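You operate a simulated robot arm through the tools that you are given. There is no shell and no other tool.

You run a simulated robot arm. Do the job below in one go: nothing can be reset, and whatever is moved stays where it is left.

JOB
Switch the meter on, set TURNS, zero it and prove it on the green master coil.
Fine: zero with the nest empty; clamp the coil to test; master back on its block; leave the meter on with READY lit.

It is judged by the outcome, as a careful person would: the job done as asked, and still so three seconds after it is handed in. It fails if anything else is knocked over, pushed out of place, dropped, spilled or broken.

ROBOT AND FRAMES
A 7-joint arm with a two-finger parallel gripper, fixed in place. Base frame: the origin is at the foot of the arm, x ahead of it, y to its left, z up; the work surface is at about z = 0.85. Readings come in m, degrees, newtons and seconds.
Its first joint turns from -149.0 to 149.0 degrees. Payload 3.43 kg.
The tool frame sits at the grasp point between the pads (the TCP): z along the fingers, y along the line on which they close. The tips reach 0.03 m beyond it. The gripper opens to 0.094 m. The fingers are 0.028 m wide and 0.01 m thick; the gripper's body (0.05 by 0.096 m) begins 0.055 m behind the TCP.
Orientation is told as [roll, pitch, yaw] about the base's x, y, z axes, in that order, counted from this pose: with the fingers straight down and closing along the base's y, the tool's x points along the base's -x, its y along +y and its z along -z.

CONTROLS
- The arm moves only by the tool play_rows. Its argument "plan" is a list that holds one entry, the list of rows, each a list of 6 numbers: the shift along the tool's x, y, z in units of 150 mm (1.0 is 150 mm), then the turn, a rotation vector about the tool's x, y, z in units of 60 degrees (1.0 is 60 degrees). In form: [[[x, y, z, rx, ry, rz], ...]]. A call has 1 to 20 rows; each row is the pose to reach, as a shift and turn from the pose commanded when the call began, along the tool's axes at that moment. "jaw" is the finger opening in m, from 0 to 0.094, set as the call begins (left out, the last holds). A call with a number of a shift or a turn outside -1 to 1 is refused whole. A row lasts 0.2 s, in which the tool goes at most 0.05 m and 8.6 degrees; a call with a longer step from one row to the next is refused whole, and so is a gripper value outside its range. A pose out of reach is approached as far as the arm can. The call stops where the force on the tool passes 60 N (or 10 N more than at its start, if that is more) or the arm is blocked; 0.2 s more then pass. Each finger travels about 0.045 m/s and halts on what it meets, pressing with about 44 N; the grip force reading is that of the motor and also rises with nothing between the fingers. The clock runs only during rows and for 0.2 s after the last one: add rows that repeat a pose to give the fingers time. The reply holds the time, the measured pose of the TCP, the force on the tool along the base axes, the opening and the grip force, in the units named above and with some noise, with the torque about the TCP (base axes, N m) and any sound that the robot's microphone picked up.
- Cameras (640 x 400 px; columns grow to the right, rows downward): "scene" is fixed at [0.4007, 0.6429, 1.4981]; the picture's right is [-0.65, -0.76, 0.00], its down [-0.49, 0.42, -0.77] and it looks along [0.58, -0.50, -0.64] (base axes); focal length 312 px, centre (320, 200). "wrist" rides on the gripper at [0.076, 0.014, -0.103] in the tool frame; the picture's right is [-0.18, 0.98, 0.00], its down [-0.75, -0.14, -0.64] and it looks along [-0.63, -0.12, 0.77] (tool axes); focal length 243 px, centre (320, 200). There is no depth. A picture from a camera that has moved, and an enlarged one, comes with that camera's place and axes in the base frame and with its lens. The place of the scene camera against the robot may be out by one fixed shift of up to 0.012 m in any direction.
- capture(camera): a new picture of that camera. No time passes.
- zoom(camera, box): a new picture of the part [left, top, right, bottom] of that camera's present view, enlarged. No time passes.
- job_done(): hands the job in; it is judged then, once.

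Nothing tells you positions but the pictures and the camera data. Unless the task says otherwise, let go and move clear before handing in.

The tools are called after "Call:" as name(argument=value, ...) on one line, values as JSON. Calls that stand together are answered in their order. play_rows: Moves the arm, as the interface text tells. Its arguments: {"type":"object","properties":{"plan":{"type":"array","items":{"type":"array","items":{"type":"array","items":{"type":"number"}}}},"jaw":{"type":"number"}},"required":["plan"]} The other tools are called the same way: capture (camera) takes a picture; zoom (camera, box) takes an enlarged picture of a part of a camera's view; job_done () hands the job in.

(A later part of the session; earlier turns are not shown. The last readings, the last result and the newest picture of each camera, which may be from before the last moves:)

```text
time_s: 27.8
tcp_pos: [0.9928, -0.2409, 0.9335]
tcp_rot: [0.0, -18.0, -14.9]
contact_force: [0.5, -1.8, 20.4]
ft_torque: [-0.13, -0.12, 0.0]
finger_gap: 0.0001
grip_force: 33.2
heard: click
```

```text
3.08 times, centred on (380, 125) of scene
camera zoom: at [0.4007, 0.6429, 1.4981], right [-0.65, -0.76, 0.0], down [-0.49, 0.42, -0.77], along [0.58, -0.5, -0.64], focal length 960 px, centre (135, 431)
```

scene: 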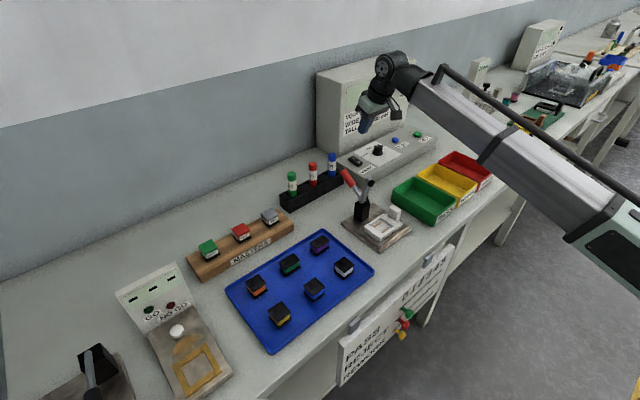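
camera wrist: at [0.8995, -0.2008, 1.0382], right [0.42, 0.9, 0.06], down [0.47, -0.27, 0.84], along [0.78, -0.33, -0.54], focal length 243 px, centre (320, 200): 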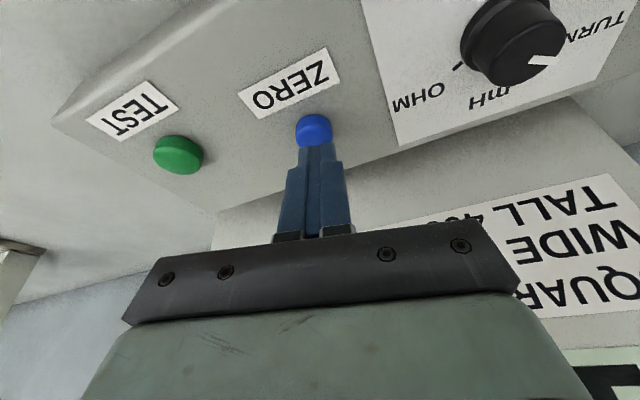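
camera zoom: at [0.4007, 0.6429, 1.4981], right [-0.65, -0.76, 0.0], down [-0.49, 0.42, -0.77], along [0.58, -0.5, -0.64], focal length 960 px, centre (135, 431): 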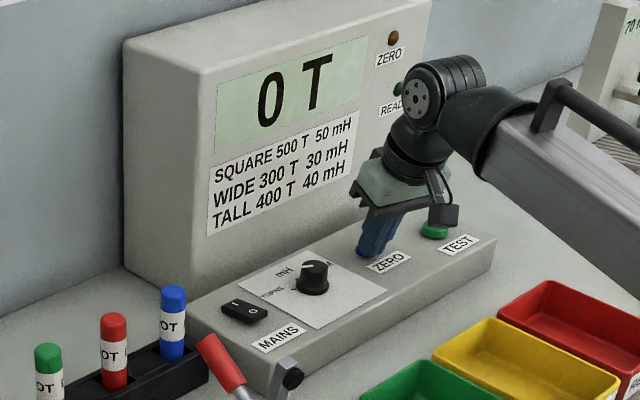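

Zeroed: the display reads "0 T" and the ZERO lamp is off. Now I'll retract and head for the masters block to look closely at the green coil.

Call:
play_rows(plan=[[[-0.03, 0, -0.1, 0, 0, 0], [-0.08, 0, -0.25, 0, 0, 0], [-0.13, 0, -0.4, 0, 0, 0], [-0.18, 0, -0.55, 0, 0, 0], [-0.206, 0, -0.634, -0.026, 0, -0.08], [-0.1, 0, -0.634, -0.052, 0, -0.16], [0.05, 0, -0.634, -0.0773, 0, -0.2378], [0.2, 0, -0.634, -0.0773, 0, -0.2378], [0.35, 0, -0.634, -0.0773, 0, -0.2378], [0.5, 0, -0.634, -0.0773, 0, -0.2378], [0.5, 0, -0.634, -0.0773, 0, -0.2378]]])

Call:
zoom(camera="scene", box=[310, 60, 450, 190])

```text
time_s: 30.2
tcp_pos: [0.8958, -0.2154, 1.0006]
tcp_rot: [0.0, -17.8, 0.1]
contact_force: [-0.8, -0.3, 0.0]
ft_torque: [-0.01, 0.01, -0.01]
finger_gap: 0.0002
grip_force: 33.2
```

```text
3.08 times, centred on (380, 125) of scene
camera zoom: at [0.4007, 0.6429, 1.4981], right [-0.65, -0.76, 0.0], down [-0.49, 0.42, -0.77], along [0.58, -0.5, -0.64], focal length 960 px, centre (135, 431)
```

zoom: 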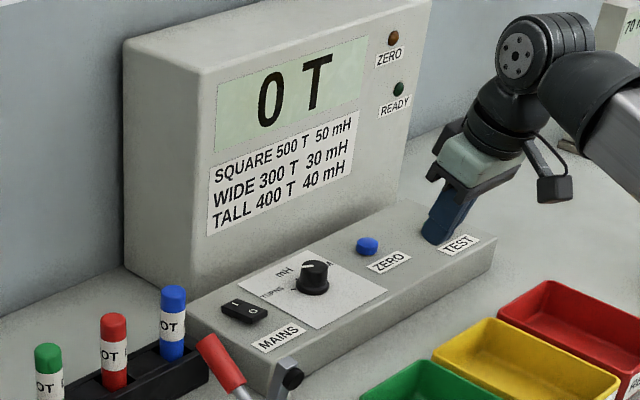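

Call:
play_rows(plan=[[[0, 0, -0.2, 0, 0, 0], [0, 0, -0.4, 0, 0, 0], [-0.01, 0.05, -0.6, 0, 0, 0], [-0.02, 0.2, -0.8, 0, 0, 0], [-0.02, 0.4, -0.835, 0, 0, 0], [-0.02, 0.6, -0.835, 0, 0, 0], [-0.02, 0.8, -0.835, 0, 0, 0], [-0.02, 1.0, -0.835, 0, 0, 0], [-0.02, 1.0, -0.835, 0, 0, 0]]])

Call:
play_rows(plan=[[[0, 0.2, 0, 0, 0, 0], [0, 0.4, 0, 0, 0, 0], [0, 0.6, 0, 0, 0, 0], [0, 0.8, 0, 0, 0, 0], [0, 1.0, 0, 0, 0, 0], [0, 1.0, 0, 0, 0, 0]]])

Call:
play_rows(plan=[[[0, 0.2, 0, 0, 0, 0], [0, 0.4, 0, 0, 0, 0], [0, 0.6, 0, 0, 0, 0], [0, 0.8, 0, 0, 0, 0], [0, 1.0, 0, 0, 0, 0], [0, 1.0, 0, 0, 0, 0]]])

Call:
capture(camera="wrist")

Call:
capture(camera="scene")

```text
time_s: 32.2
tcp_pos: [0.8606, -0.0649, 1.1208]
tcp_rot: [0.0, -17.8, 0.1]
contact_force: [-0.1, -0.3, 0.6]
ft_torque: [0.0, 0.02, 0.01]
finger_gap: 0.0001
grip_force: 32.9
```

```text
time_s: 33.6
tcp_pos: [0.8615, 0.0843, 1.1217]
tcp_rot: [-0.1, -17.8, 0.0]
contact_force: [0.0, -1.0, 0.2]
ft_torque: [-0.04, -0.01, 0.0]
finger_gap: 0.0001
grip_force: 33.2
```

```text
time_s: 35.0
tcp_pos: [0.862, 0.2359, 1.1225]
tcp_rot: [0.0, -17.8, 0.2]
contact_force: [-0.7, 0.3, 0.0]
ft_torque: [0.0, 0.01, 0.0]
finger_gap: 0.0002
grip_force: 33.5
```

```text
taken
camera wrist: at [0.7569, 0.2507, 1.1959], right [0.17, 0.98, 0.06], down [0.52, -0.14, 0.84], along [0.84, -0.12, -0.54], focal length 243 px, centre (320, 200)
```

wrist: 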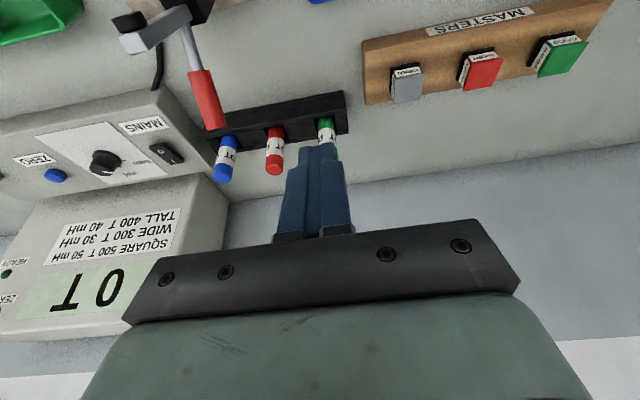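

```text
taken
```

scene: 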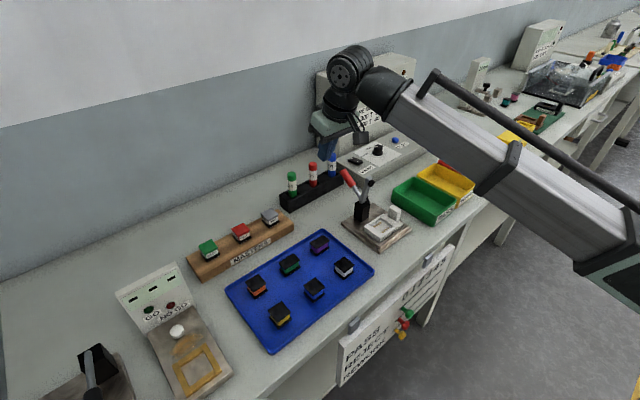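

Call:
play_rows(plan=[[[0.08, 0.2, 0, 0, 0, 0], [0.16, 0.4, 0.02, 0, 0, 0], [0.24, 0.6, 0.04, 0, 0, 0], [0.32, 0.8, 0.06, 0, 0, 0], [0.4, 1.0, 0.08, 0, 0, 0], [0.4, 1.0, 0.08, 0, 0, 0]]], jaw=0.06)

Call:
play_rows(plan=[[[0, 0.2, 0.05, 0, 0, 0], [0, 0.4, 0.1, 0, 0, 0], [0, 0.6, 0.15, 0, 0, 0], [0, 0.7, 0.2, 0, 0, 0], [0, 0.7, 0.2, 0, 0, 0]]])

Call:
capture(camera="wrist")

Call:
zoom(camera="wrist", box=[240, 60, 440, 185])

```text
time_s: 36.4
tcp_pos: [0.8058, 0.3836, 1.0915]
tcp_rot: [0.0, -17.8, 0.1]
contact_force: [0.5, -0.2, 0.2]
ft_torque: [-0.05, 0.01, 0.02]
finger_gap: 0.06
grip_force: 0.1
```

```text
time_s: 37.6
tcp_pos: [0.8153, 0.4916, 1.0627]
tcp_rot: [-0.1, -17.8, 0.1]
contact_force: [0.6, 0.1, 0.1]
ft_torque: [-0.02, 0.01, -0.03]
finger_gap: 0.06
grip_force: 0.0
```

```text
taken
camera wrist: at [0.7105, 0.5072, 1.1369], right [0.17, 0.98, 0.06], down [0.52, -0.14, 0.84], along [0.84, -0.12, -0.54], focal length 243 px, centre (320, 200)
```

wrist: 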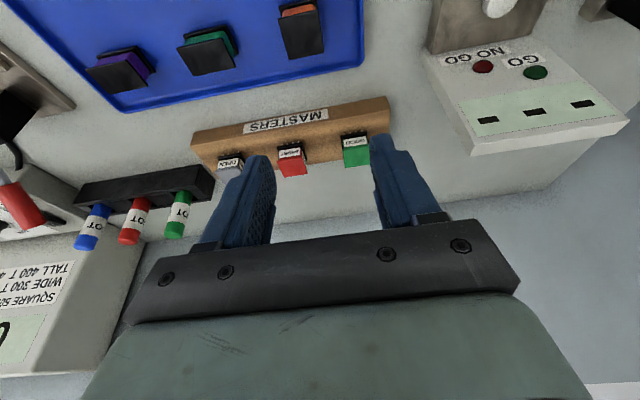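

```text
3.20 times, centred on (340, 122) of wrist
camera zoom: at [0.7105, 0.5072, 1.1369], right [0.17, 0.98, 0.06], down [0.52, -0.14, 0.84], along [0.84, -0.12, -0.54], focal length 776 px, centre (256, 448)
```

zoom: 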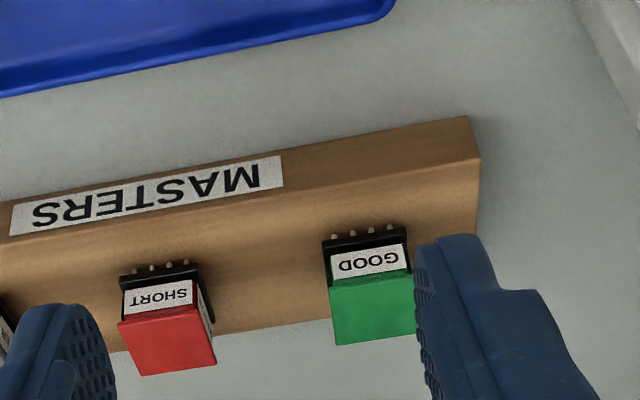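

From two wrist views, the green master sits at about (0.961, 0.526) with its top at z≈0.914, about 36 mm square and aligned with the axes. It is far out, so I'll tilt the tool 30° outward and hover along the approach line.

Call:
play_rows(plan=[[[-0.09, 0.046, 0.12, 0, -0.04, 0], [-0.18, 0.092, 0.25, 0, -0.08, 0], [-0.27, 0.137, 0.375, 0, -0.12, 0], [-0.36, 0.183, 0.5, 0, -0.16, 0], [-0.459, 0.229, 0.626, 0, -0.203, 0], [-0.459, 0.229, 0.626, 0, -0.203, 0]]], jaw=0.058)

Call:
capture(camera="wrist")

Call:
capture(camera="scene")

```text
time_s: 39.0
tcp_pos: [0.9108, 0.524, 0.9962]
tcp_rot: [0.0, -30.0, 0.1]
contact_force: [0.8, 0.0, -0.3]
ft_torque: [-0.01, -0.04, 0.02]
finger_gap: 0.0581
grip_force: 0.2
```

```text
taken
camera wrist: at [0.7929, 0.5393, 1.0457], right [0.16, 0.98, 0.09], down [0.33, -0.14, 0.93], along [0.93, -0.12, -0.35], focal length 243 px, centre (320, 200)
```

wrist: 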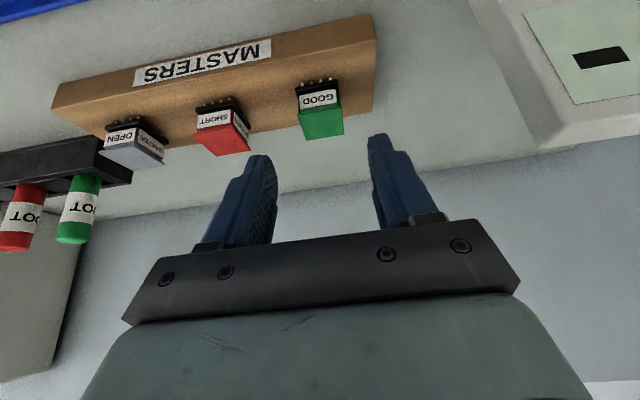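

```text
taken
```

scene: 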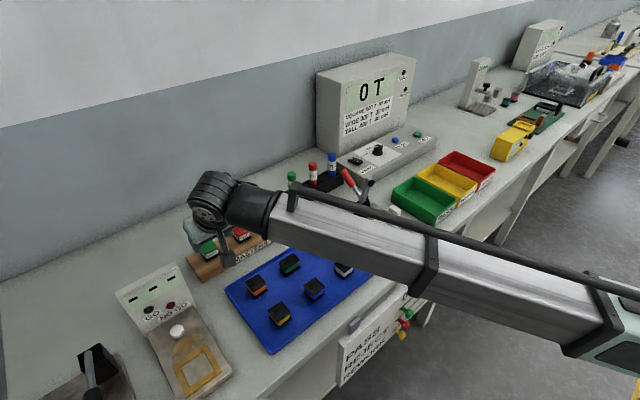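

Call:
play_rows(plan=[[[0.014, 0.013, 0.1, 0, 0, 0], [0.014, 0.013, 0.2, 0, 0, 0], [0.014, 0.013, 0.3, 0, 0, 0], [0.014, 0.013, 0.4, 0, 0, 0], [0.014, 0.013, 0.48, 0, 0, 0], [0.014, 0.013, 0.54, 0, 0, 0], [0.014, 0.013, 0.54, 0, 0, 0]]])

Call:
capture(camera="wrist")

Call:
zoom(camera="scene", box=[160, 180, 320, 300])

```text
time_s: 40.6
tcp_pos: [0.9484, 0.5267, 0.9224]
tcp_rot: [-0.1, -29.9, 0.2]
contact_force: [0.3, 0.1, 0.1]
ft_torque: [0.01, 0.02, 0.0]
finger_gap: 0.0582
grip_force: 0.0
```

```text
taken
camera wrist: at [0.8309, 0.5422, 0.9727], right [0.16, 0.98, 0.09], down [0.33, -0.14, 0.93], along [0.93, -0.12, -0.35], focal length 243 px, centre (320, 200)
```

wrist: 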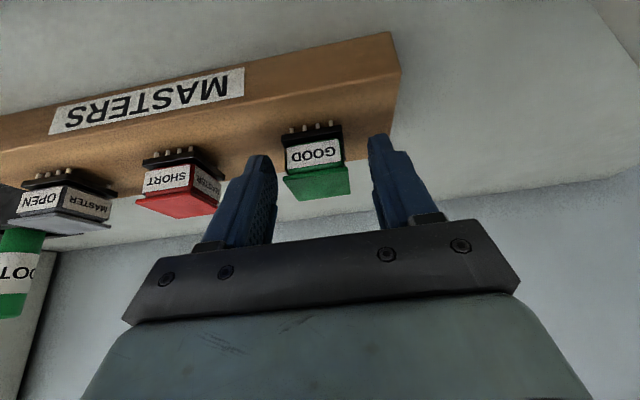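

```text
3.33 times, centred on (240, 240) of scene
camera zoom: at [0.4007, 0.6429, 1.4981], right [-0.65, -0.76, 0.0], down [-0.49, 0.42, -0.77], along [0.58, -0.5, -0.64], focal length 1040 px, centre (587, 67)
```

zoom: 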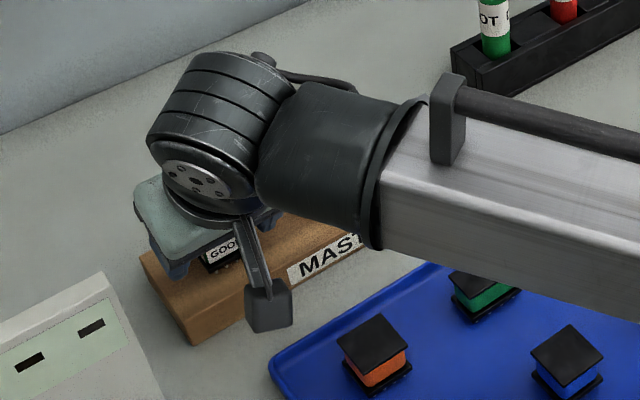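

Call:
play_rows(plan=[[[0, 0, 0, 0, 0, 0], [0, 0, 0, 0, 0, 0], [0, 0, 0, 0, 0, 0], [0, 0, 0, 0, 0, 0]]], jaw=0.025)

Call:
capture(camera="wrist")

```text
time_s: 41.6
tcp_pos: [0.9501, 0.5261, 0.9235]
tcp_rot: [0.0, -30.0, 0.1]
contact_force: [1.3, 0.0, 0.2]
ft_torque: [-0.02, 0.0, 0.02]
finger_gap: 0.0348
grip_force: 44.4
```

```text
taken
camera wrist: at [0.8309, 0.5422, 0.9728], right [0.16, 0.98, 0.09], down [0.33, -0.14, 0.93], along [0.93, -0.12, -0.35], focal length 243 px, centre (320, 200)
```

wrist: 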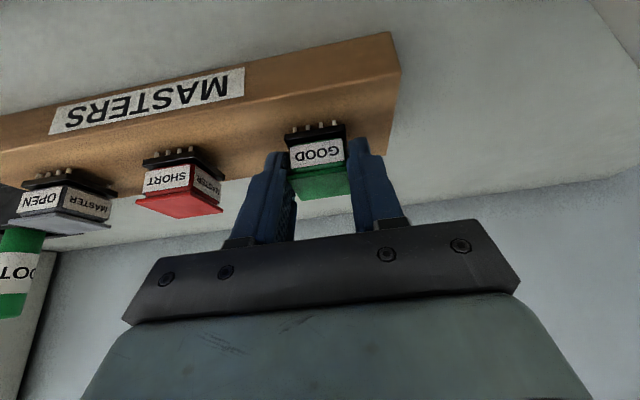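

The coil is gripped at 34.8 mm, level, with almost no disturbance (TCP 0.950, 0.526, 0.923, which I'll reuse for the return). I'll lift straight up and carry it toward the nest.

Call:
play_rows(plan=[[[-0.05, 0, -0.087, 0, 0, 0], [-0.12, 0, -0.208, 0, 0, 0], [-0.2, 0, -0.346, 0, 0, 0], [-0.28, 0, -0.485, 0, 0, 0], [-0.333, 0, -0.577, 0, 0, 0], [-0.333, 0, -0.577, 0, 0, 0]]])

Call:
zoom(camera="wrist", box=[200, 80, 440, 230])

```text
time_s: 43.0
tcp_pos: [0.9487, 0.526, 1.0232]
tcp_rot: [0.1, -30.0, 0.1]
contact_force: [-0.2, 0.4, -0.5]
ft_torque: [-0.01, 0.0, -0.03]
finger_gap: 0.0348
grip_force: 44.3
```

```text
2.67 times, centred on (320, 155) of wrist
camera zoom: at [0.832, 0.5416, 1.0739], right [0.16, 0.98, 0.09], down [0.33, -0.14, 0.93], along [0.93, -0.12, -0.35], focal length 647 px, centre (320, 320)
```

zoom: 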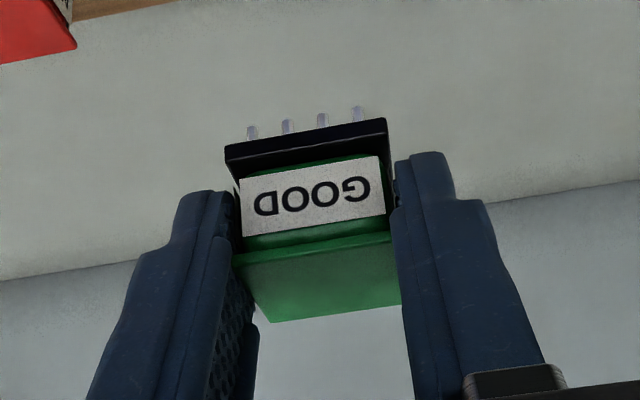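

Call:
play_rows(plan=[[[0.144, -0.16, -0.083, 0, 0, 0], [0.289, -0.33, -0.167, 0, 0, 0], [0.433, -0.5, -0.25, 0, 0, 0], [0.577, -0.66, -0.333, 0, 0, 0], [0.722, -0.83, -0.417, 0, 0, 0], [0.866, -1.0, -0.5, 0, 0, 0], [0.866, -1.0, -0.5, 0, 0, 0]]])

Call:
play_rows(plan=[[[0.07, -0.2, -0.04, 0, 0, 0], [0.14, -0.4, -0.08, 0, 0, 0], [0.21, -0.6, -0.12, 0, 0, 0], [0.28, -0.8, -0.16, 0, 0, 0], [0.35, -1.0, -0.2, 0, 0, 0], [0.35, -1.0, -0.2, 0, 0, 0]]])

Call:
capture(camera="wrist")

Call:
capture(camera="scene")

```text
time_s: 44.6
tcp_pos: [0.7997, 0.3761, 1.0227]
tcp_rot: [0.1, -30.0, 0.1]
contact_force: [0.3, 0.6, -1.0]
ft_torque: [0.0, 0.03, 0.0]
finger_gap: 0.0348
grip_force: 44.2
```

```text
time_s: 46.0
tcp_pos: [0.738, 0.2245, 1.0223]
tcp_rot: [0.0, -30.0, 0.1]
contact_force: [-0.6, 0.4, -1.9]
ft_torque: [-0.02, 0.0, 0.0]
finger_gap: 0.0351
grip_force: 44.2
```

```text
taken
camera wrist: at [0.6196, 0.2404, 1.0731], right [0.16, 0.98, 0.09], down [0.33, -0.14, 0.93], along [0.93, -0.12, -0.35], focal length 243 px, centre (320, 200)
```

wrist: 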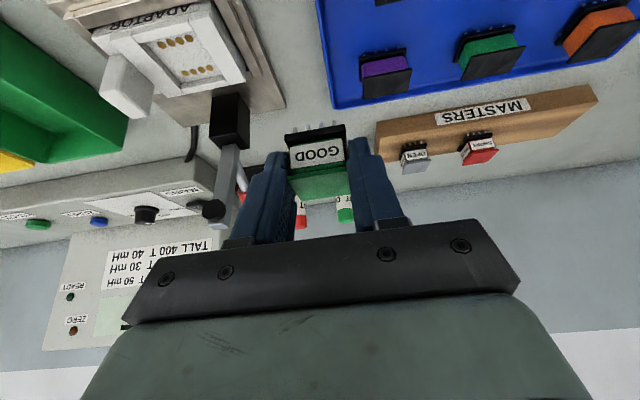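

```text
taken
```

scene: 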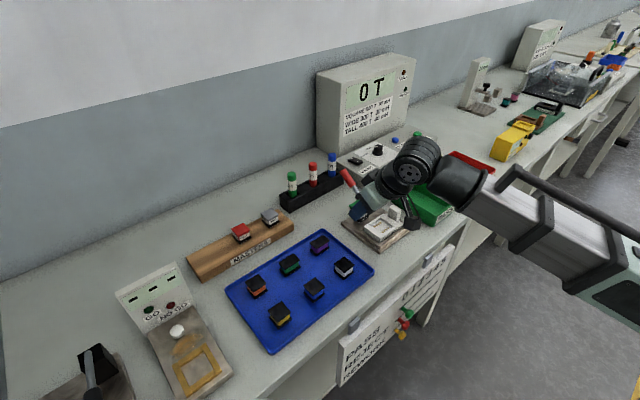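

Call:
zoom(camera="wrist", box=[60, 0, 300, 150])

```text
2.67 times, centred on (180, 75) of wrist
camera zoom: at [0.6196, 0.2404, 1.0731], right [0.16, 0.98, 0.09], down [0.33, -0.14, 0.93], along [0.93, -0.12, -0.35], focal length 647 px, centre (693, 533)
```

zoom: 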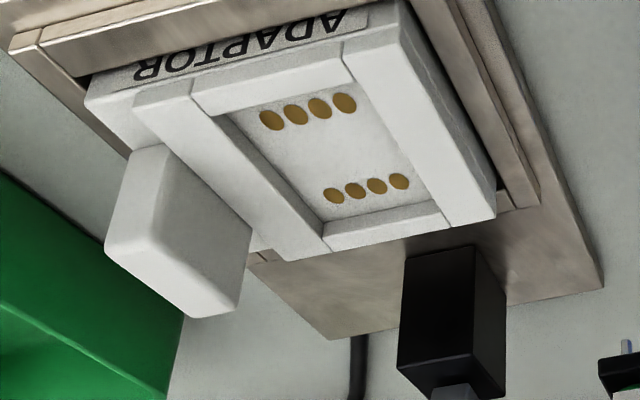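

The gold contacts centre at about (0.753, 0.121), with the pocket floor at z≈0.8755. The clamp foot is up at (0.81, 0.12, 0.995), clear of my path. I'll move over the pocket and stop above it to check pin alignment.

Call:
play_rows(plan=[[[-0.005, -0.17, 0, 0, 0, 0], [-0.01, -0.35, 0, 0, 0, 0], [-0.02, -0.52, 0, 0, 0, 0], [-0.026, -0.693, 0.015, 0, 0, 0], [0.05, -0.693, 0.145, 0, 0, 0], [0.125, -0.693, 0.275, 0, 0, 0], [0.198, -0.693, 0.404, 0, 0, 0], [0.198, -0.693, 0.404, 0, 0, 0]]])

Call:
capture(camera="wrist")

Call:
zoom(camera="wrist", box=[220, 40, 420, 165])

Call:
zoom(camera="scene", box=[330, 150, 450, 260])

```text
time_s: 47.8
tcp_pos: [0.7437, 0.1229, 0.9571]
tcp_rot: [0.1, -29.9, 0.2]
contact_force: [0.1, -0.3, -1.1]
ft_torque: [0.01, -0.03, 0.0]
finger_gap: 0.0348
grip_force: 43.5
```

```text
taken
camera wrist: at [0.626, 0.1379, 1.0062], right [0.16, 0.98, 0.09], down [0.33, -0.14, 0.93], along [0.93, -0.12, -0.35], focal length 243 px, centre (320, 200)
```

wrist: 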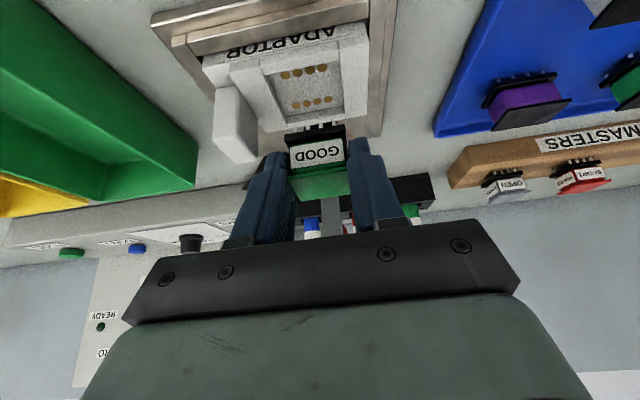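

```text
3.20 times, centred on (320, 102) of wrist
camera zoom: at [0.626, 0.1379, 1.0062], right [0.16, 0.98, 0.09], down [0.33, -0.14, 0.93], along [0.93, -0.12, -0.35], focal length 776 px, centre (320, 512)
```

zoom: 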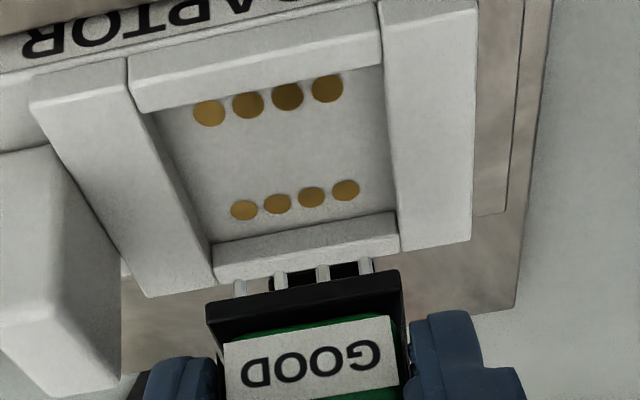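

```text
3.64 times, centred on (390, 205) of scene
camera zoom: at [0.4007, 0.6429, 1.4981], right [-0.65, -0.76, 0.0], down [-0.49, 0.42, -0.77], along [0.58, -0.5, -0.64], focal length 1135 px, centre (66, 182)
```

zoom: 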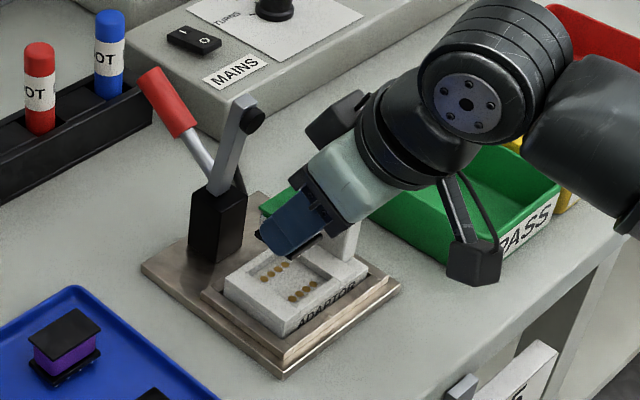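

Call:
play_rows(plan=[[[-0.009, -0.024, 0.005, 0, 0, 0], [0.03, -0.024, 0.07, 0, 0, 0], [0.06, -0.024, 0.125, 0, 0, 0], [0.085, -0.024, 0.167, 0, 0, 0], [0.085, -0.024, 0.167, 0, 0, 0]]])

Call:
zoom(camera="wrist", box=[220, 60, 420, 185])

Call:
zoom(camera="scene", box=[340, 180, 420, 250])

```text
time_s: 49.0
tcp_pos: [0.7461, 0.119, 0.9266]
tcp_rot: [-0.1, -30.0, 0.1]
contact_force: [-0.3, 0.5, -0.1]
ft_torque: [0.02, -0.03, 0.0]
finger_gap: 0.0351
grip_force: 43.9
```

```text
3.20 times, centred on (320, 122) of wrist
camera zoom: at [0.6275, 0.1343, 0.9771], right [0.16, 0.98, 0.09], down [0.33, -0.14, 0.93], along [0.93, -0.12, -0.35], focal length 776 px, centre (320, 448)
```

zoom: 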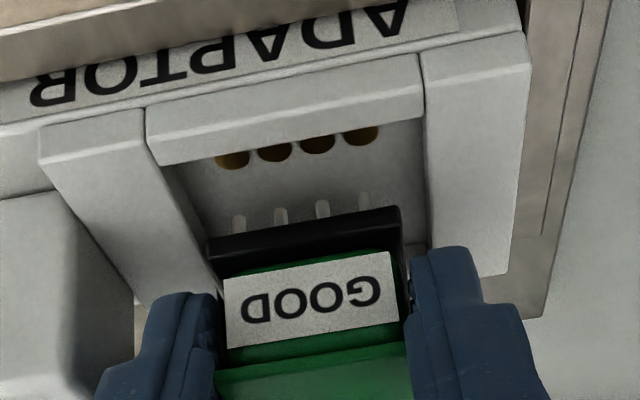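

```text
5.71 times, centred on (380, 215) of scene
camera zoom: at [0.4007, 0.6429, 1.4981], right [-0.65, -0.76, 0.0], down [-0.49, 0.42, -0.77], along [0.58, -0.5, -0.64], focal length 1783 px, centre (-23, 114)
```

zoom: 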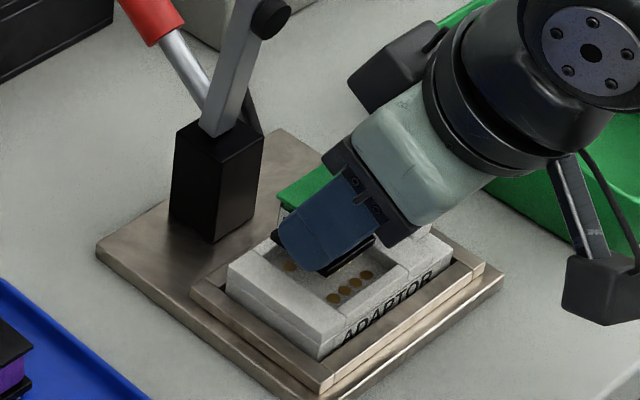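

The pins line up with the contacts to within about 1 mm. I'll lower the coil gently in small steps and watch the force.

Call:
play_rows(plan=[[[0.0134, 0, 0.0231, 0, 0, 0], [0.0234, 0, 0.0404, 0, 0, 0], [0.03, 0, 0.052, 0, 0, 0], [0.0367, 0, 0.0635, 0, 0, 0], [0.0367, 0, 0.0635, 0, 0, 0]]])

Call:
zoom(camera="wrist", box=[220, 60, 420, 185])

```text
time_s: 50.2
tcp_pos: [0.7445, 0.119, 0.9178]
tcp_rot: [0.0, -30.1, 0.0]
contact_force: [-1.7, -1.9, 28.4]
ft_torque: [0.08, -0.9, -0.06]
finger_gap: 0.0352
grip_force: 43.9
```

```text
3.20 times, centred on (320, 122) of wrist
camera zoom: at [0.6263, 0.1342, 0.9674], right [0.16, 0.98, 0.09], down [0.33, -0.14, 0.93], along [0.93, -0.12, -0.35], focal length 776 px, centre (320, 448)
```

zoom: 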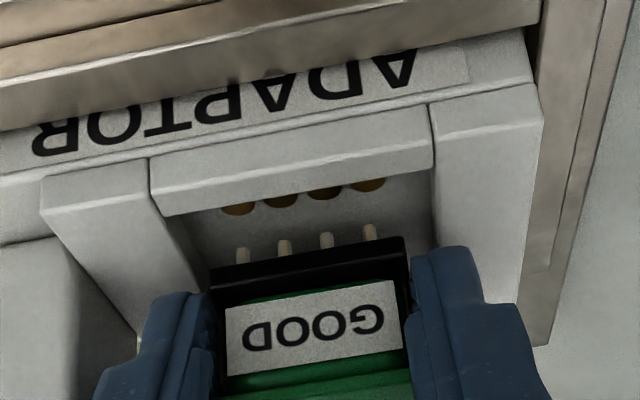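

The coil met resistance earlier than expected and slid up slightly in the grip, so the pins are resting on something. I'll stop and look before going on.

Call:
zoom(camera="scene", box=[350, 190, 410, 240])

Call:
zoom(camera="wrist", box=[260, 100, 380, 190])

```text
8.00 times, centred on (380, 215) of scene
camera zoom: at [0.4007, 0.6429, 1.4981], right [-0.65, -0.76, 0.0], down [-0.49, 0.42, -0.77], along [0.58, -0.5, -0.64], focal length 2496 px, centre (-160, 80)
```

zoom: 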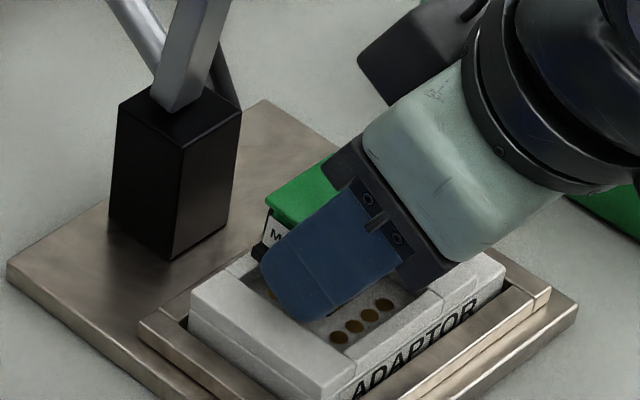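

```text
4.44 times, centred on (320, 145) of wrist
camera zoom: at [0.6263, 0.1342, 0.9674], right [0.16, 0.98, 0.09], down [0.33, -0.14, 0.93], along [0.93, -0.12, -0.35], focal length 1078 px, centre (320, 444)
```

zoom: 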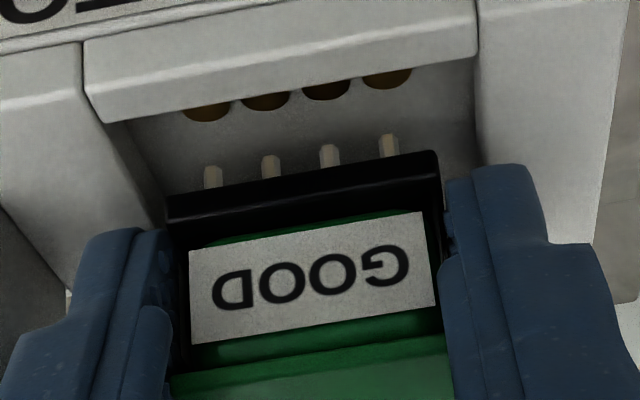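

The evidence points to the rear pins catching the adaptor's rear bar, meaning the coil is about 5 mm too far from the robot. I'll lift clear and look again.

Call:
play_rows(plan=[[[-0.0167, 0, -0.0289, 0, 0, 0], [-0.04, 0, -0.0693, 0, 0, 0], [-0.0667, 0, -0.1155, 0, 0, 0], [-0.1, 0, -0.1732, 0, 0, 0], [-0.1, 0, -0.1732, 0, 0, 0]]])

Call:
zoom(camera="wrist", box=[220, 50, 420, 200])

Call:
zoom(camera="scene", box=[350, 180, 410, 240])

```text
time_s: 51.4
tcp_pos: [0.7447, 0.118, 0.9478]
tcp_rot: [0.0, -29.9, 0.1]
contact_force: [-0.5, 0.4, -0.6]
ft_torque: [-0.02, 0.02, -0.01]
finger_gap: 0.0353
grip_force: 43.6
```

```text
2.67 times, centred on (320, 125) of wrist
camera zoom: at [0.6273, 0.1335, 0.9972], right [0.16, 0.98, 0.09], down [0.33, -0.14, 0.93], along [0.93, -0.12, -0.35], focal length 647 px, centre (320, 400)
```

zoom: 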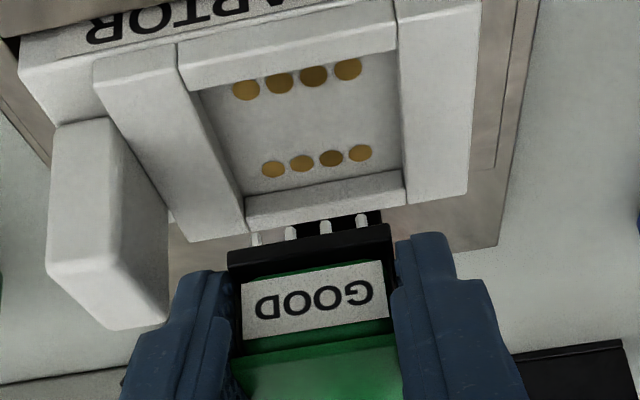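

```text
6.67 times, centred on (380, 210) of scene
camera zoom: at [0.4007, 0.6429, 1.4981], right [-0.65, -0.76, 0.0], down [-0.49, 0.42, -0.77], along [0.58, -0.5, -0.64], focal length 2080 px, centre (-80, 133)
```

zoom: 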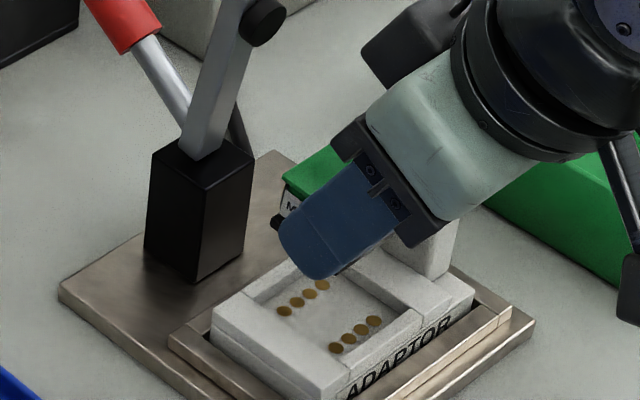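

The coil has tipped a few degrees in the grip, with its rear side up. I'll take it up and around the clamp to the clear bench area near (0.92, 0.215), set it level and regrip it properly.

Call:
play_rows(plan=[[[-0.08, 0, -0.14, 0, 0, 0], [-0.17, 0, -0.3, 0, 0, 0], [-0.267, 0, -0.462, 0, 0, 0], [-0.267, 0.16, -0.462, 0, 0, 0], [-0.267, 0.32, -0.462, 0, 0, 0], [-0.267, 0.48, -0.462, 0, 0, 0], [-0.267, 0.647, -0.462, 0, 0, 0], [-0.267, 0.647, -0.462, 0, 0, 0]]])

Call:
play_rows(plan=[[[-0.144, 0, 0.083, 0, 0, 0], [-0.289, 0, 0.167, 0, 0, 0], [-0.433, 0, 0.25, 0, 0, 0], [-0.577, 0, 0.333, 0, 0, 0], [-0.722, 0, 0.417, 0, 0, 0], [-0.866, 0, 0.5, 0, 0, 0], [-0.866, 0, 0.5, 0, 0, 0]]])

Call:
capture(camera="wrist")

Call:
zoom(camera="scene", box=[260, 150, 400, 240])

```text
time_s: 53.2
tcp_pos: [0.7456, 0.214, 1.0277]
tcp_rot: [0.0, -29.9, 0.1]
contact_force: [0.0, 0.3, -0.9]
ft_torque: [0.0, 0.02, 0.0]
finger_gap: 0.0353
grip_force: 44.3
```

```text
time_s: 54.8
tcp_pos: [0.8956, 0.2163, 1.0264]
tcp_rot: [0.0, -29.9, 0.1]
contact_force: [-0.3, 0.4, -1.5]
ft_torque: [-0.01, 0.0, -0.03]
finger_gap: 0.0353
grip_force: 44.4
```

```text
taken
camera wrist: at [0.7783, 0.2309, 1.0759], right [0.16, 0.98, 0.09], down [0.33, -0.14, 0.93], along [0.93, -0.12, -0.35], focal length 243 px, centre (320, 200)
```

wrist: 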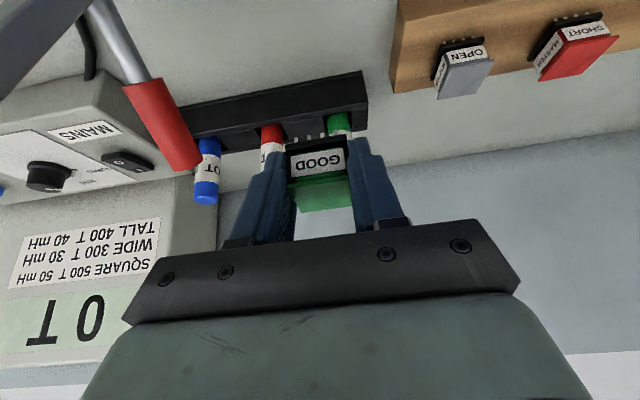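

```text
4.44 times, centred on (330, 195) of scene
camera zoom: at [0.4007, 0.6429, 1.4981], right [-0.65, -0.76, 0.0], down [-0.49, 0.42, -0.77], along [0.58, -0.5, -0.64], focal length 1387 px, centre (276, 222)
```

zoom: 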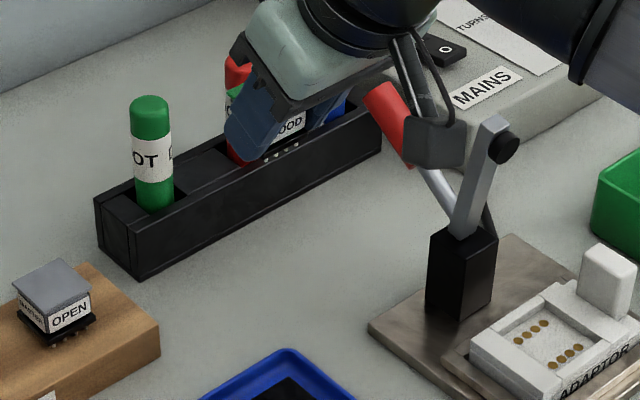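

Call:
zoom(camera="wrist", box=[270, 120, 370, 220])

Call:
zoom(camera="scene", box=[300, 160, 350, 195])

```text
4.00 times, centred on (320, 170) of wrist
camera zoom: at [0.7783, 0.2309, 1.0759], right [0.16, 0.98, 0.09], down [0.33, -0.14, 0.93], along [0.93, -0.12, -0.35], focal length 970 px, centre (320, 320)
```

zoom: 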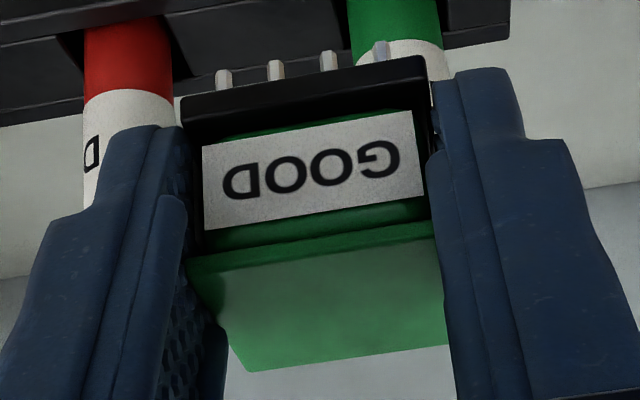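

```text
11.43 times, centred on (325, 178) of scene
camera zoom: at [0.4007, 0.6429, 1.4981], right [-0.65, -0.76, 0.0], down [-0.49, 0.42, -0.77], along [0.58, -0.5, -0.64], focal length 3566 px, centre (263, 457)
```

zoom: 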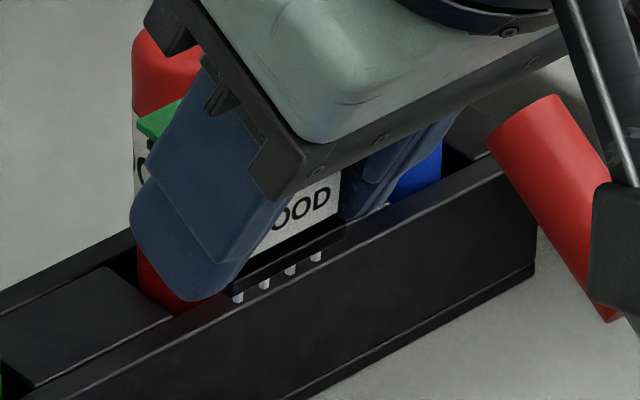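

Call:
play_rows(plan=[[[0.07, 0, 0.12, 0, 0, 0], [0.15, 0, 0.26, 0, 0, 0], [0.23, 0, 0.4, 0, 0, 0], [0.31, 0, 0.537, 0, 0, 0], [0.38, 0, 0.658, 0, 0, 0], [0.42, 0, 0.727, 0, 0, 0], [0.42, 0, 0.727, 0, 0, 0]]])

Call:
zoom(camera="wrist", box=[240, 80, 400, 220])

Call:
zoom(camera="scene", box=[290, 170, 370, 230])

```text
time_s: 56.4
tcp_pos: [0.8945, 0.2173, 0.8999]
tcp_rot: [0.0, -30.0, 0.0]
contact_force: [0.0, 1.0, -0.8]
ft_torque: [-0.01, 0.01, 0.01]
finger_gap: 0.0354
grip_force: 44.1
```

```text
2.86 times, centred on (320, 150) of wrist
camera zoom: at [0.7765, 0.2327, 0.9507], right [0.16, 0.98, 0.09], down [0.33, -0.14, 0.93], along [0.93, -0.12, -0.35], focal length 693 px, centre (320, 343)
```

zoom: 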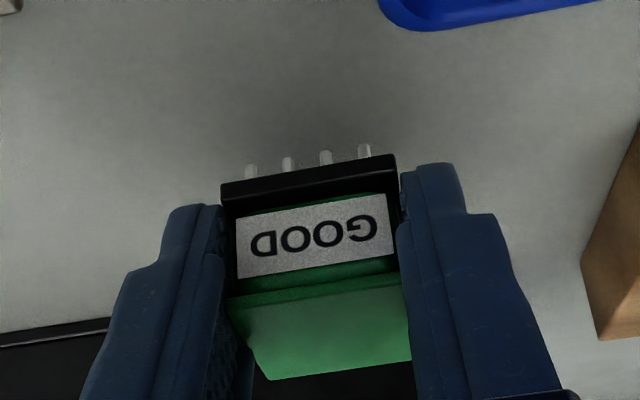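

```text
6.67 times, centred on (330, 200) of scene
camera zoom: at [0.4007, 0.6429, 1.4981], right [-0.65, -0.76, 0.0], down [-0.49, 0.42, -0.77], along [0.58, -0.5, -0.64], focal length 2080 px, centre (253, 200)
```

zoom: 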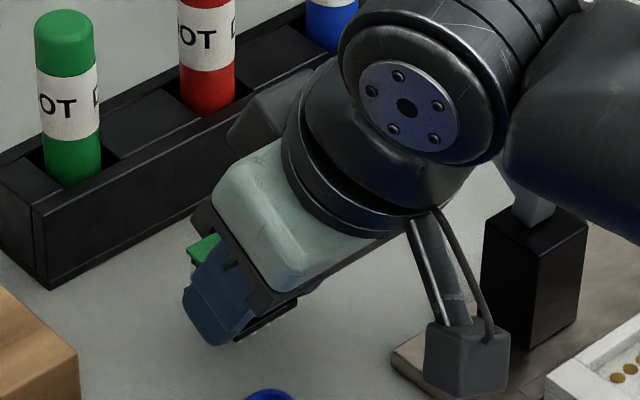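

Call:
play_rows(plan=[[[0.0134, 0, 0.0231, 0, 0, 0], [0.0234, 0, 0.0404, 0, 0, 0], [0.03, 0, 0.052, 0, 0, 0], [0.0367, 0, 0.0635, 0, 0, 0], [0.0434, 0, 0.075, 0, 0, 0], [0.0434, 0, 0.075, 0, 0, 0]]])

Call:
zoom(camera="wrist", box=[240, 80, 400, 220])

```text
time_s: 57.8
tcp_pos: [0.8955, 0.2156, 0.8882]
tcp_rot: [0.0, -30.0, 0.1]
contact_force: [0.4, -0.2, -0.8]
ft_torque: [0.0, -0.02, -0.01]
finger_gap: 0.0354
grip_force: 44.3
```

```text
2.86 times, centred on (320, 150) of wrist
camera zoom: at [0.7769, 0.2316, 0.938], right [0.16, 0.98, 0.09], down [0.33, -0.14, 0.93], along [0.93, -0.12, -0.35], focal length 693 px, centre (320, 343)
```

zoom: 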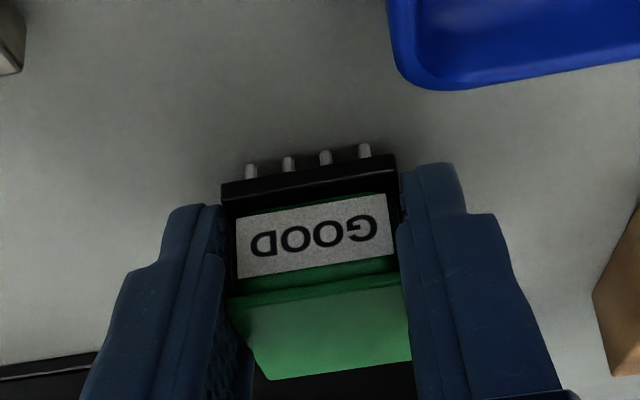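

Call:
play_rows(plan=[[[0.005, 0, 0.0087, 0, 0, 0], [0.01, 0, 0.0173, 0, 0, 0], [0.0134, 0, 0.0231, 0, 0, 0], [0.0134, 0, 0.0231, 0, 0, 0]]])

Call:
play_rows(plan=[[[0.0033, 0, 0.0058, 0, 0, 0], [0.0067, 0, 0.0115, 0, 0, 0], [0.0067, 0, 0.0115, 0, 0, 0]]])

Call:
zoom(camera="wrist", box=[240, 80, 400, 220])

```text
time_s: 58.8
tcp_pos: [0.8944, 0.2165, 0.8862]
tcp_rot: [0.1, -30.3, 0.1]
contact_force: [0.0, 1.1, 35.1]
ft_torque: [0.16, -0.02, -0.01]
finger_gap: 0.0352
grip_force: 44.4
```

```text
time_s: 59.6
tcp_pos: [0.8936, 0.2158, 0.885]
tcp_rot: [0.1, -30.4, 0.0]
contact_force: [0.1, 0.2, 53.7]
ft_torque: [0.07, 0.03, 0.0]
finger_gap: 0.035
grip_force: 44.0
```

```text
2.86 times, centred on (320, 150) of wrist
camera zoom: at [0.7764, 0.2312, 0.9345], right [0.16, 0.98, 0.09], down [0.33, -0.14, 0.93], along [0.93, -0.12, -0.34], focal length 693 px, centre (320, 343)
```

zoom: 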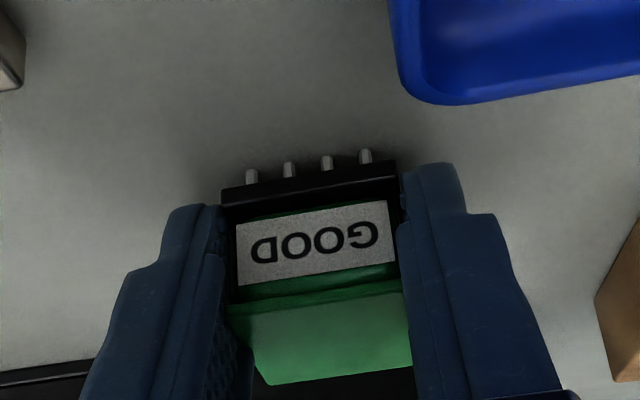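

The coil is down on the bench. I'll ease off and open the fingers.

Call:
play_rows(plan=[[[-0.004, 0, -0.0069, 0, 0, 0], [-0.004, 0, -0.0069, 0, 0, 0], [-0.004, 0, -0.0069, 0, 0, 0]]], jaw=0.058)

Call:
zoom(camera="wrist", box=[240, 80, 400, 220])

```text
time_s: 60.4
tcp_pos: [0.8926, 0.2173, 0.8828]
tcp_rot: [0.0, -29.9, 0.1]
contact_force: [-2.6, 15.7, 20.6]
ft_torque: [0.06, -0.1, 0.08]
finger_gap: 0.0499
grip_force: 0.1
```

```text
2.86 times, centred on (320, 150) of wrist
camera zoom: at [0.7762, 0.2317, 0.9332], right [0.16, 0.98, 0.09], down [0.33, -0.14, 0.93], along [0.93, -0.12, -0.35], focal length 693 px, centre (320, 343)
```

zoom: 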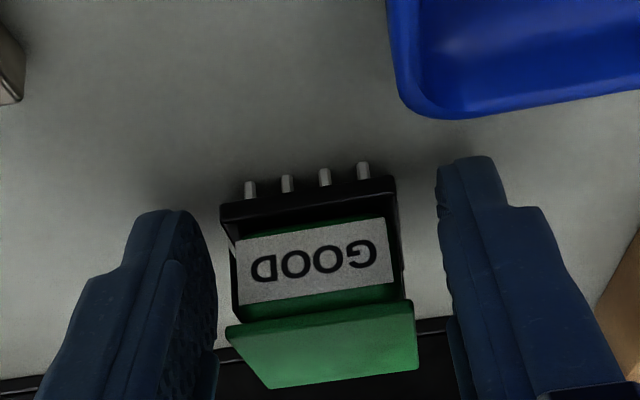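

Call:
play_rows(plan=[[[-0.0134, 0, -0.023, 0, 0, 0], [-0.05, 0, -0.0866, 0, 0, 0], [-0.1, 0, -0.173, 0, 0, 0], [-0.15, 0, -0.26, 0, 0.08, 0], [-0.2, 0, -0.346, 0, 0.16, 0], [-0.233, 0, -0.404, 0, 0.25, 0], [-0.233, 0, -0.404, 0, 0.25, 0]]])

Call:
capture(camera="wrist")

Call:
capture(camera="scene")

Call:
zoom(camera="wrist", box=[240, 60, 400, 180])

```text
time_s: 62.0
tcp_pos: [0.8943, 0.2157, 0.9524]
tcp_rot: [0.0, -14.9, 0.0]
contact_force: [0.0, 0.3, -0.6]
ft_torque: [-0.01, -0.02, -0.02]
finger_gap: 0.0579
grip_force: 0.0
```

```text
taken
camera wrist: at [0.7944, 0.2313, 1.0315], right [0.18, 0.98, 0.05], down [0.56, -0.14, 0.81], along [0.81, -0.12, -0.58], focal length 243 px, centre (320, 200)
```

wrist: 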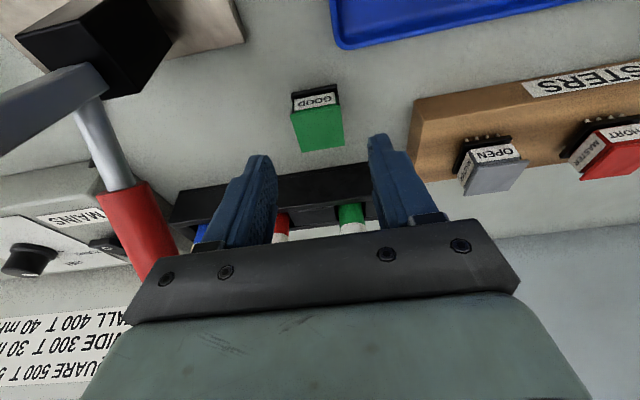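

```text
taken
```

scene: 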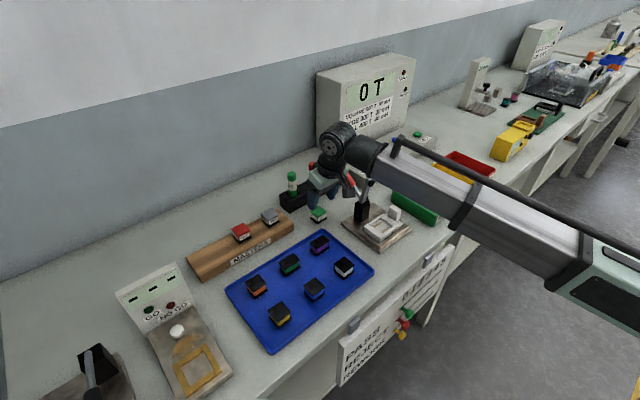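

```text
3.33 times, centred on (320, 120) of wrist
camera zoom: at [0.7944, 0.2313, 1.0315], right [0.18, 0.98, 0.05], down [0.56, -0.14, 0.81], along [0.81, -0.12, -0.58], focal length 809 px, centre (320, 467)
```

zoom: 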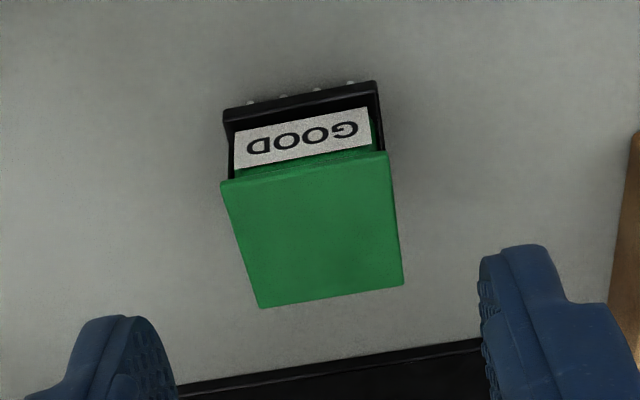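

The coil stands level and square on the bench at about (0.9125, 0.217). I'll regrip it higher on the body with only 15° of tilt, so the fingertips will clear the adaptor's bars.

Call:
play_rows(plan=[[[-0.04, 0.009, 0.08, 0, 0, 0], [-0.025, 0.009, 0.16, 0, 0, 0], [-0.01, 0.009, 0.24, 0, 0, 0], [0.005, 0.009, 0.32, 0, 0, 0], [0.019, 0.009, 0.391, 0, 0, 0], [0.019, 0.009, 0.391, 0, 0, 0]]])

Call:
capture(camera="wrist")

Call:
zoom(camera="wrist", box=[240, 80, 400, 220])

```text
time_s: 63.4
tcp_pos: [0.9084, 0.2173, 0.8932]
tcp_rot: [0.0, -15.0, 0.1]
contact_force: [-0.2, 0.0, 1.4]
ft_torque: [0.0, -0.02, -0.02]
finger_gap: 0.0581
grip_force: 0.0
```

```text
taken
camera wrist: at [0.8069, 0.2324, 0.9733], right [0.18, 0.98, 0.05], down [0.56, -0.14, 0.81], along [0.81, -0.12, -0.58], focal length 243 px, centre (320, 200)
```

wrist: 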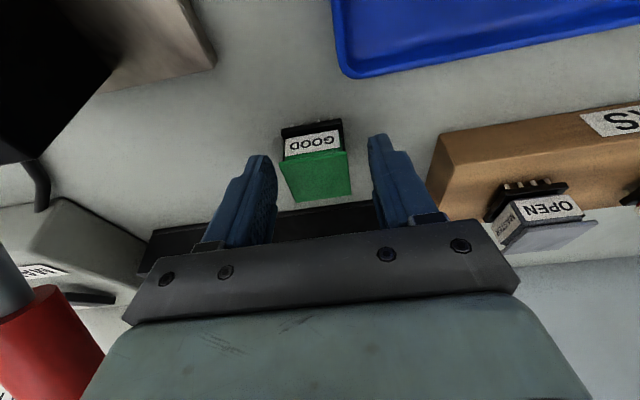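

```text
2.86 times, centred on (320, 150) of wrist
camera zoom: at [0.8069, 0.2324, 0.9733], right [0.18, 0.98, 0.05], down [0.56, -0.14, 0.81], along [0.81, -0.12, -0.58], focal length 693 px, centre (320, 343)
```

zoom: 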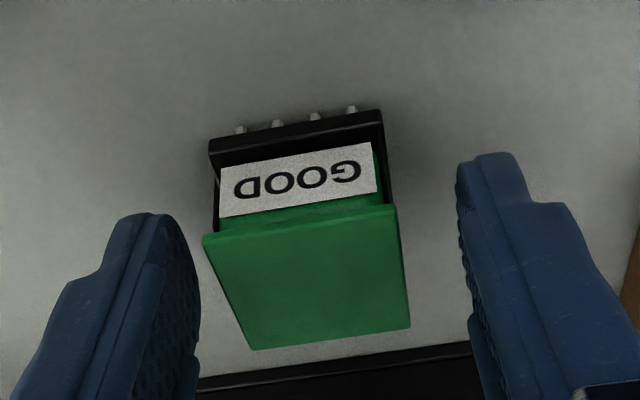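

Call:
play_rows(plan=[[[0, 0, 0, 0, 0, 0], [0, 0, 0, 0, 0, 0], [0, 0, 0, 0, 0, 0], [0, 0, 0, 0, 0, 0]]], jaw=0.025)

Call:
play_rows(plan=[[[-0.017, 0, -0.064, 0, 0, 0], [-0.07, 0, -0.26, 0, 0, 0], [-0.13, 0, -0.485, 0, 0, 0], [-0.19, 0, -0.71, 0, 0, 0], [-0.243, 0, -0.908, 0, 0, 0], [-0.243, 0, -0.908, 0, 0, 0]]])

Call:
zoom(camera="wrist", box=[240, 80, 400, 220])

Call:
capture(camera="scene")

```text
time_s: 64.4
tcp_pos: [0.907, 0.2178, 0.8942]
tcp_rot: [0.1, -15.0, 0.1]
contact_force: [0.4, -0.4, 0.0]
ft_torque: [0.0, -0.01, 0.02]
finger_gap: 0.0349
grip_force: 44.1
```

```text
time_s: 65.8
tcp_pos: [0.9069, 0.2173, 1.0376]
tcp_rot: [0.0, -15.0, 0.1]
contact_force: [-0.4, 0.0, -1.0]
ft_torque: [-0.01, 0.04, 0.0]
finger_gap: 0.0352
grip_force: 43.1
```

```text
2.86 times, centred on (320, 150) of wrist
camera zoom: at [0.8062, 0.2316, 1.1158], right [0.18, 0.98, 0.05], down [0.56, -0.14, 0.81], along [0.81, -0.12, -0.58], focal length 693 px, centre (320, 343)
```

zoom: 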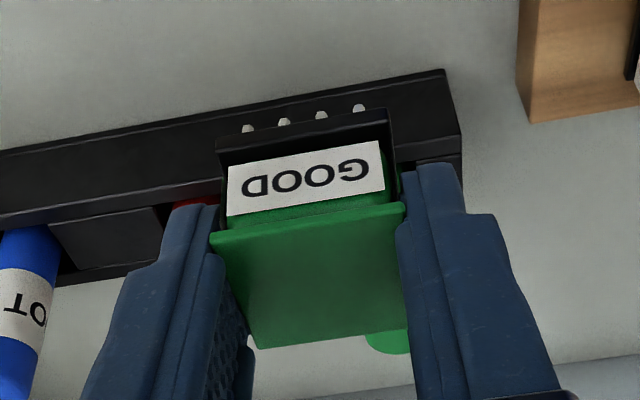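

```text
taken
```

scene: 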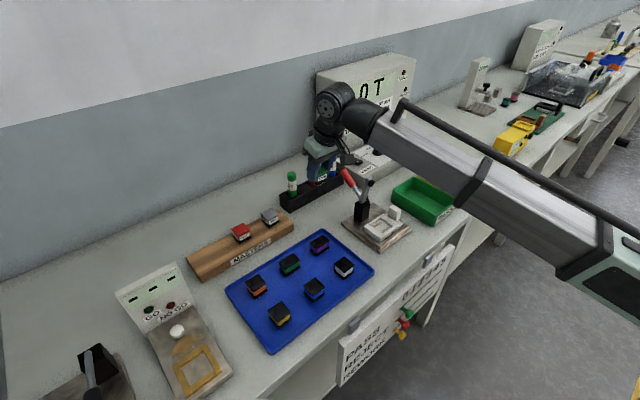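

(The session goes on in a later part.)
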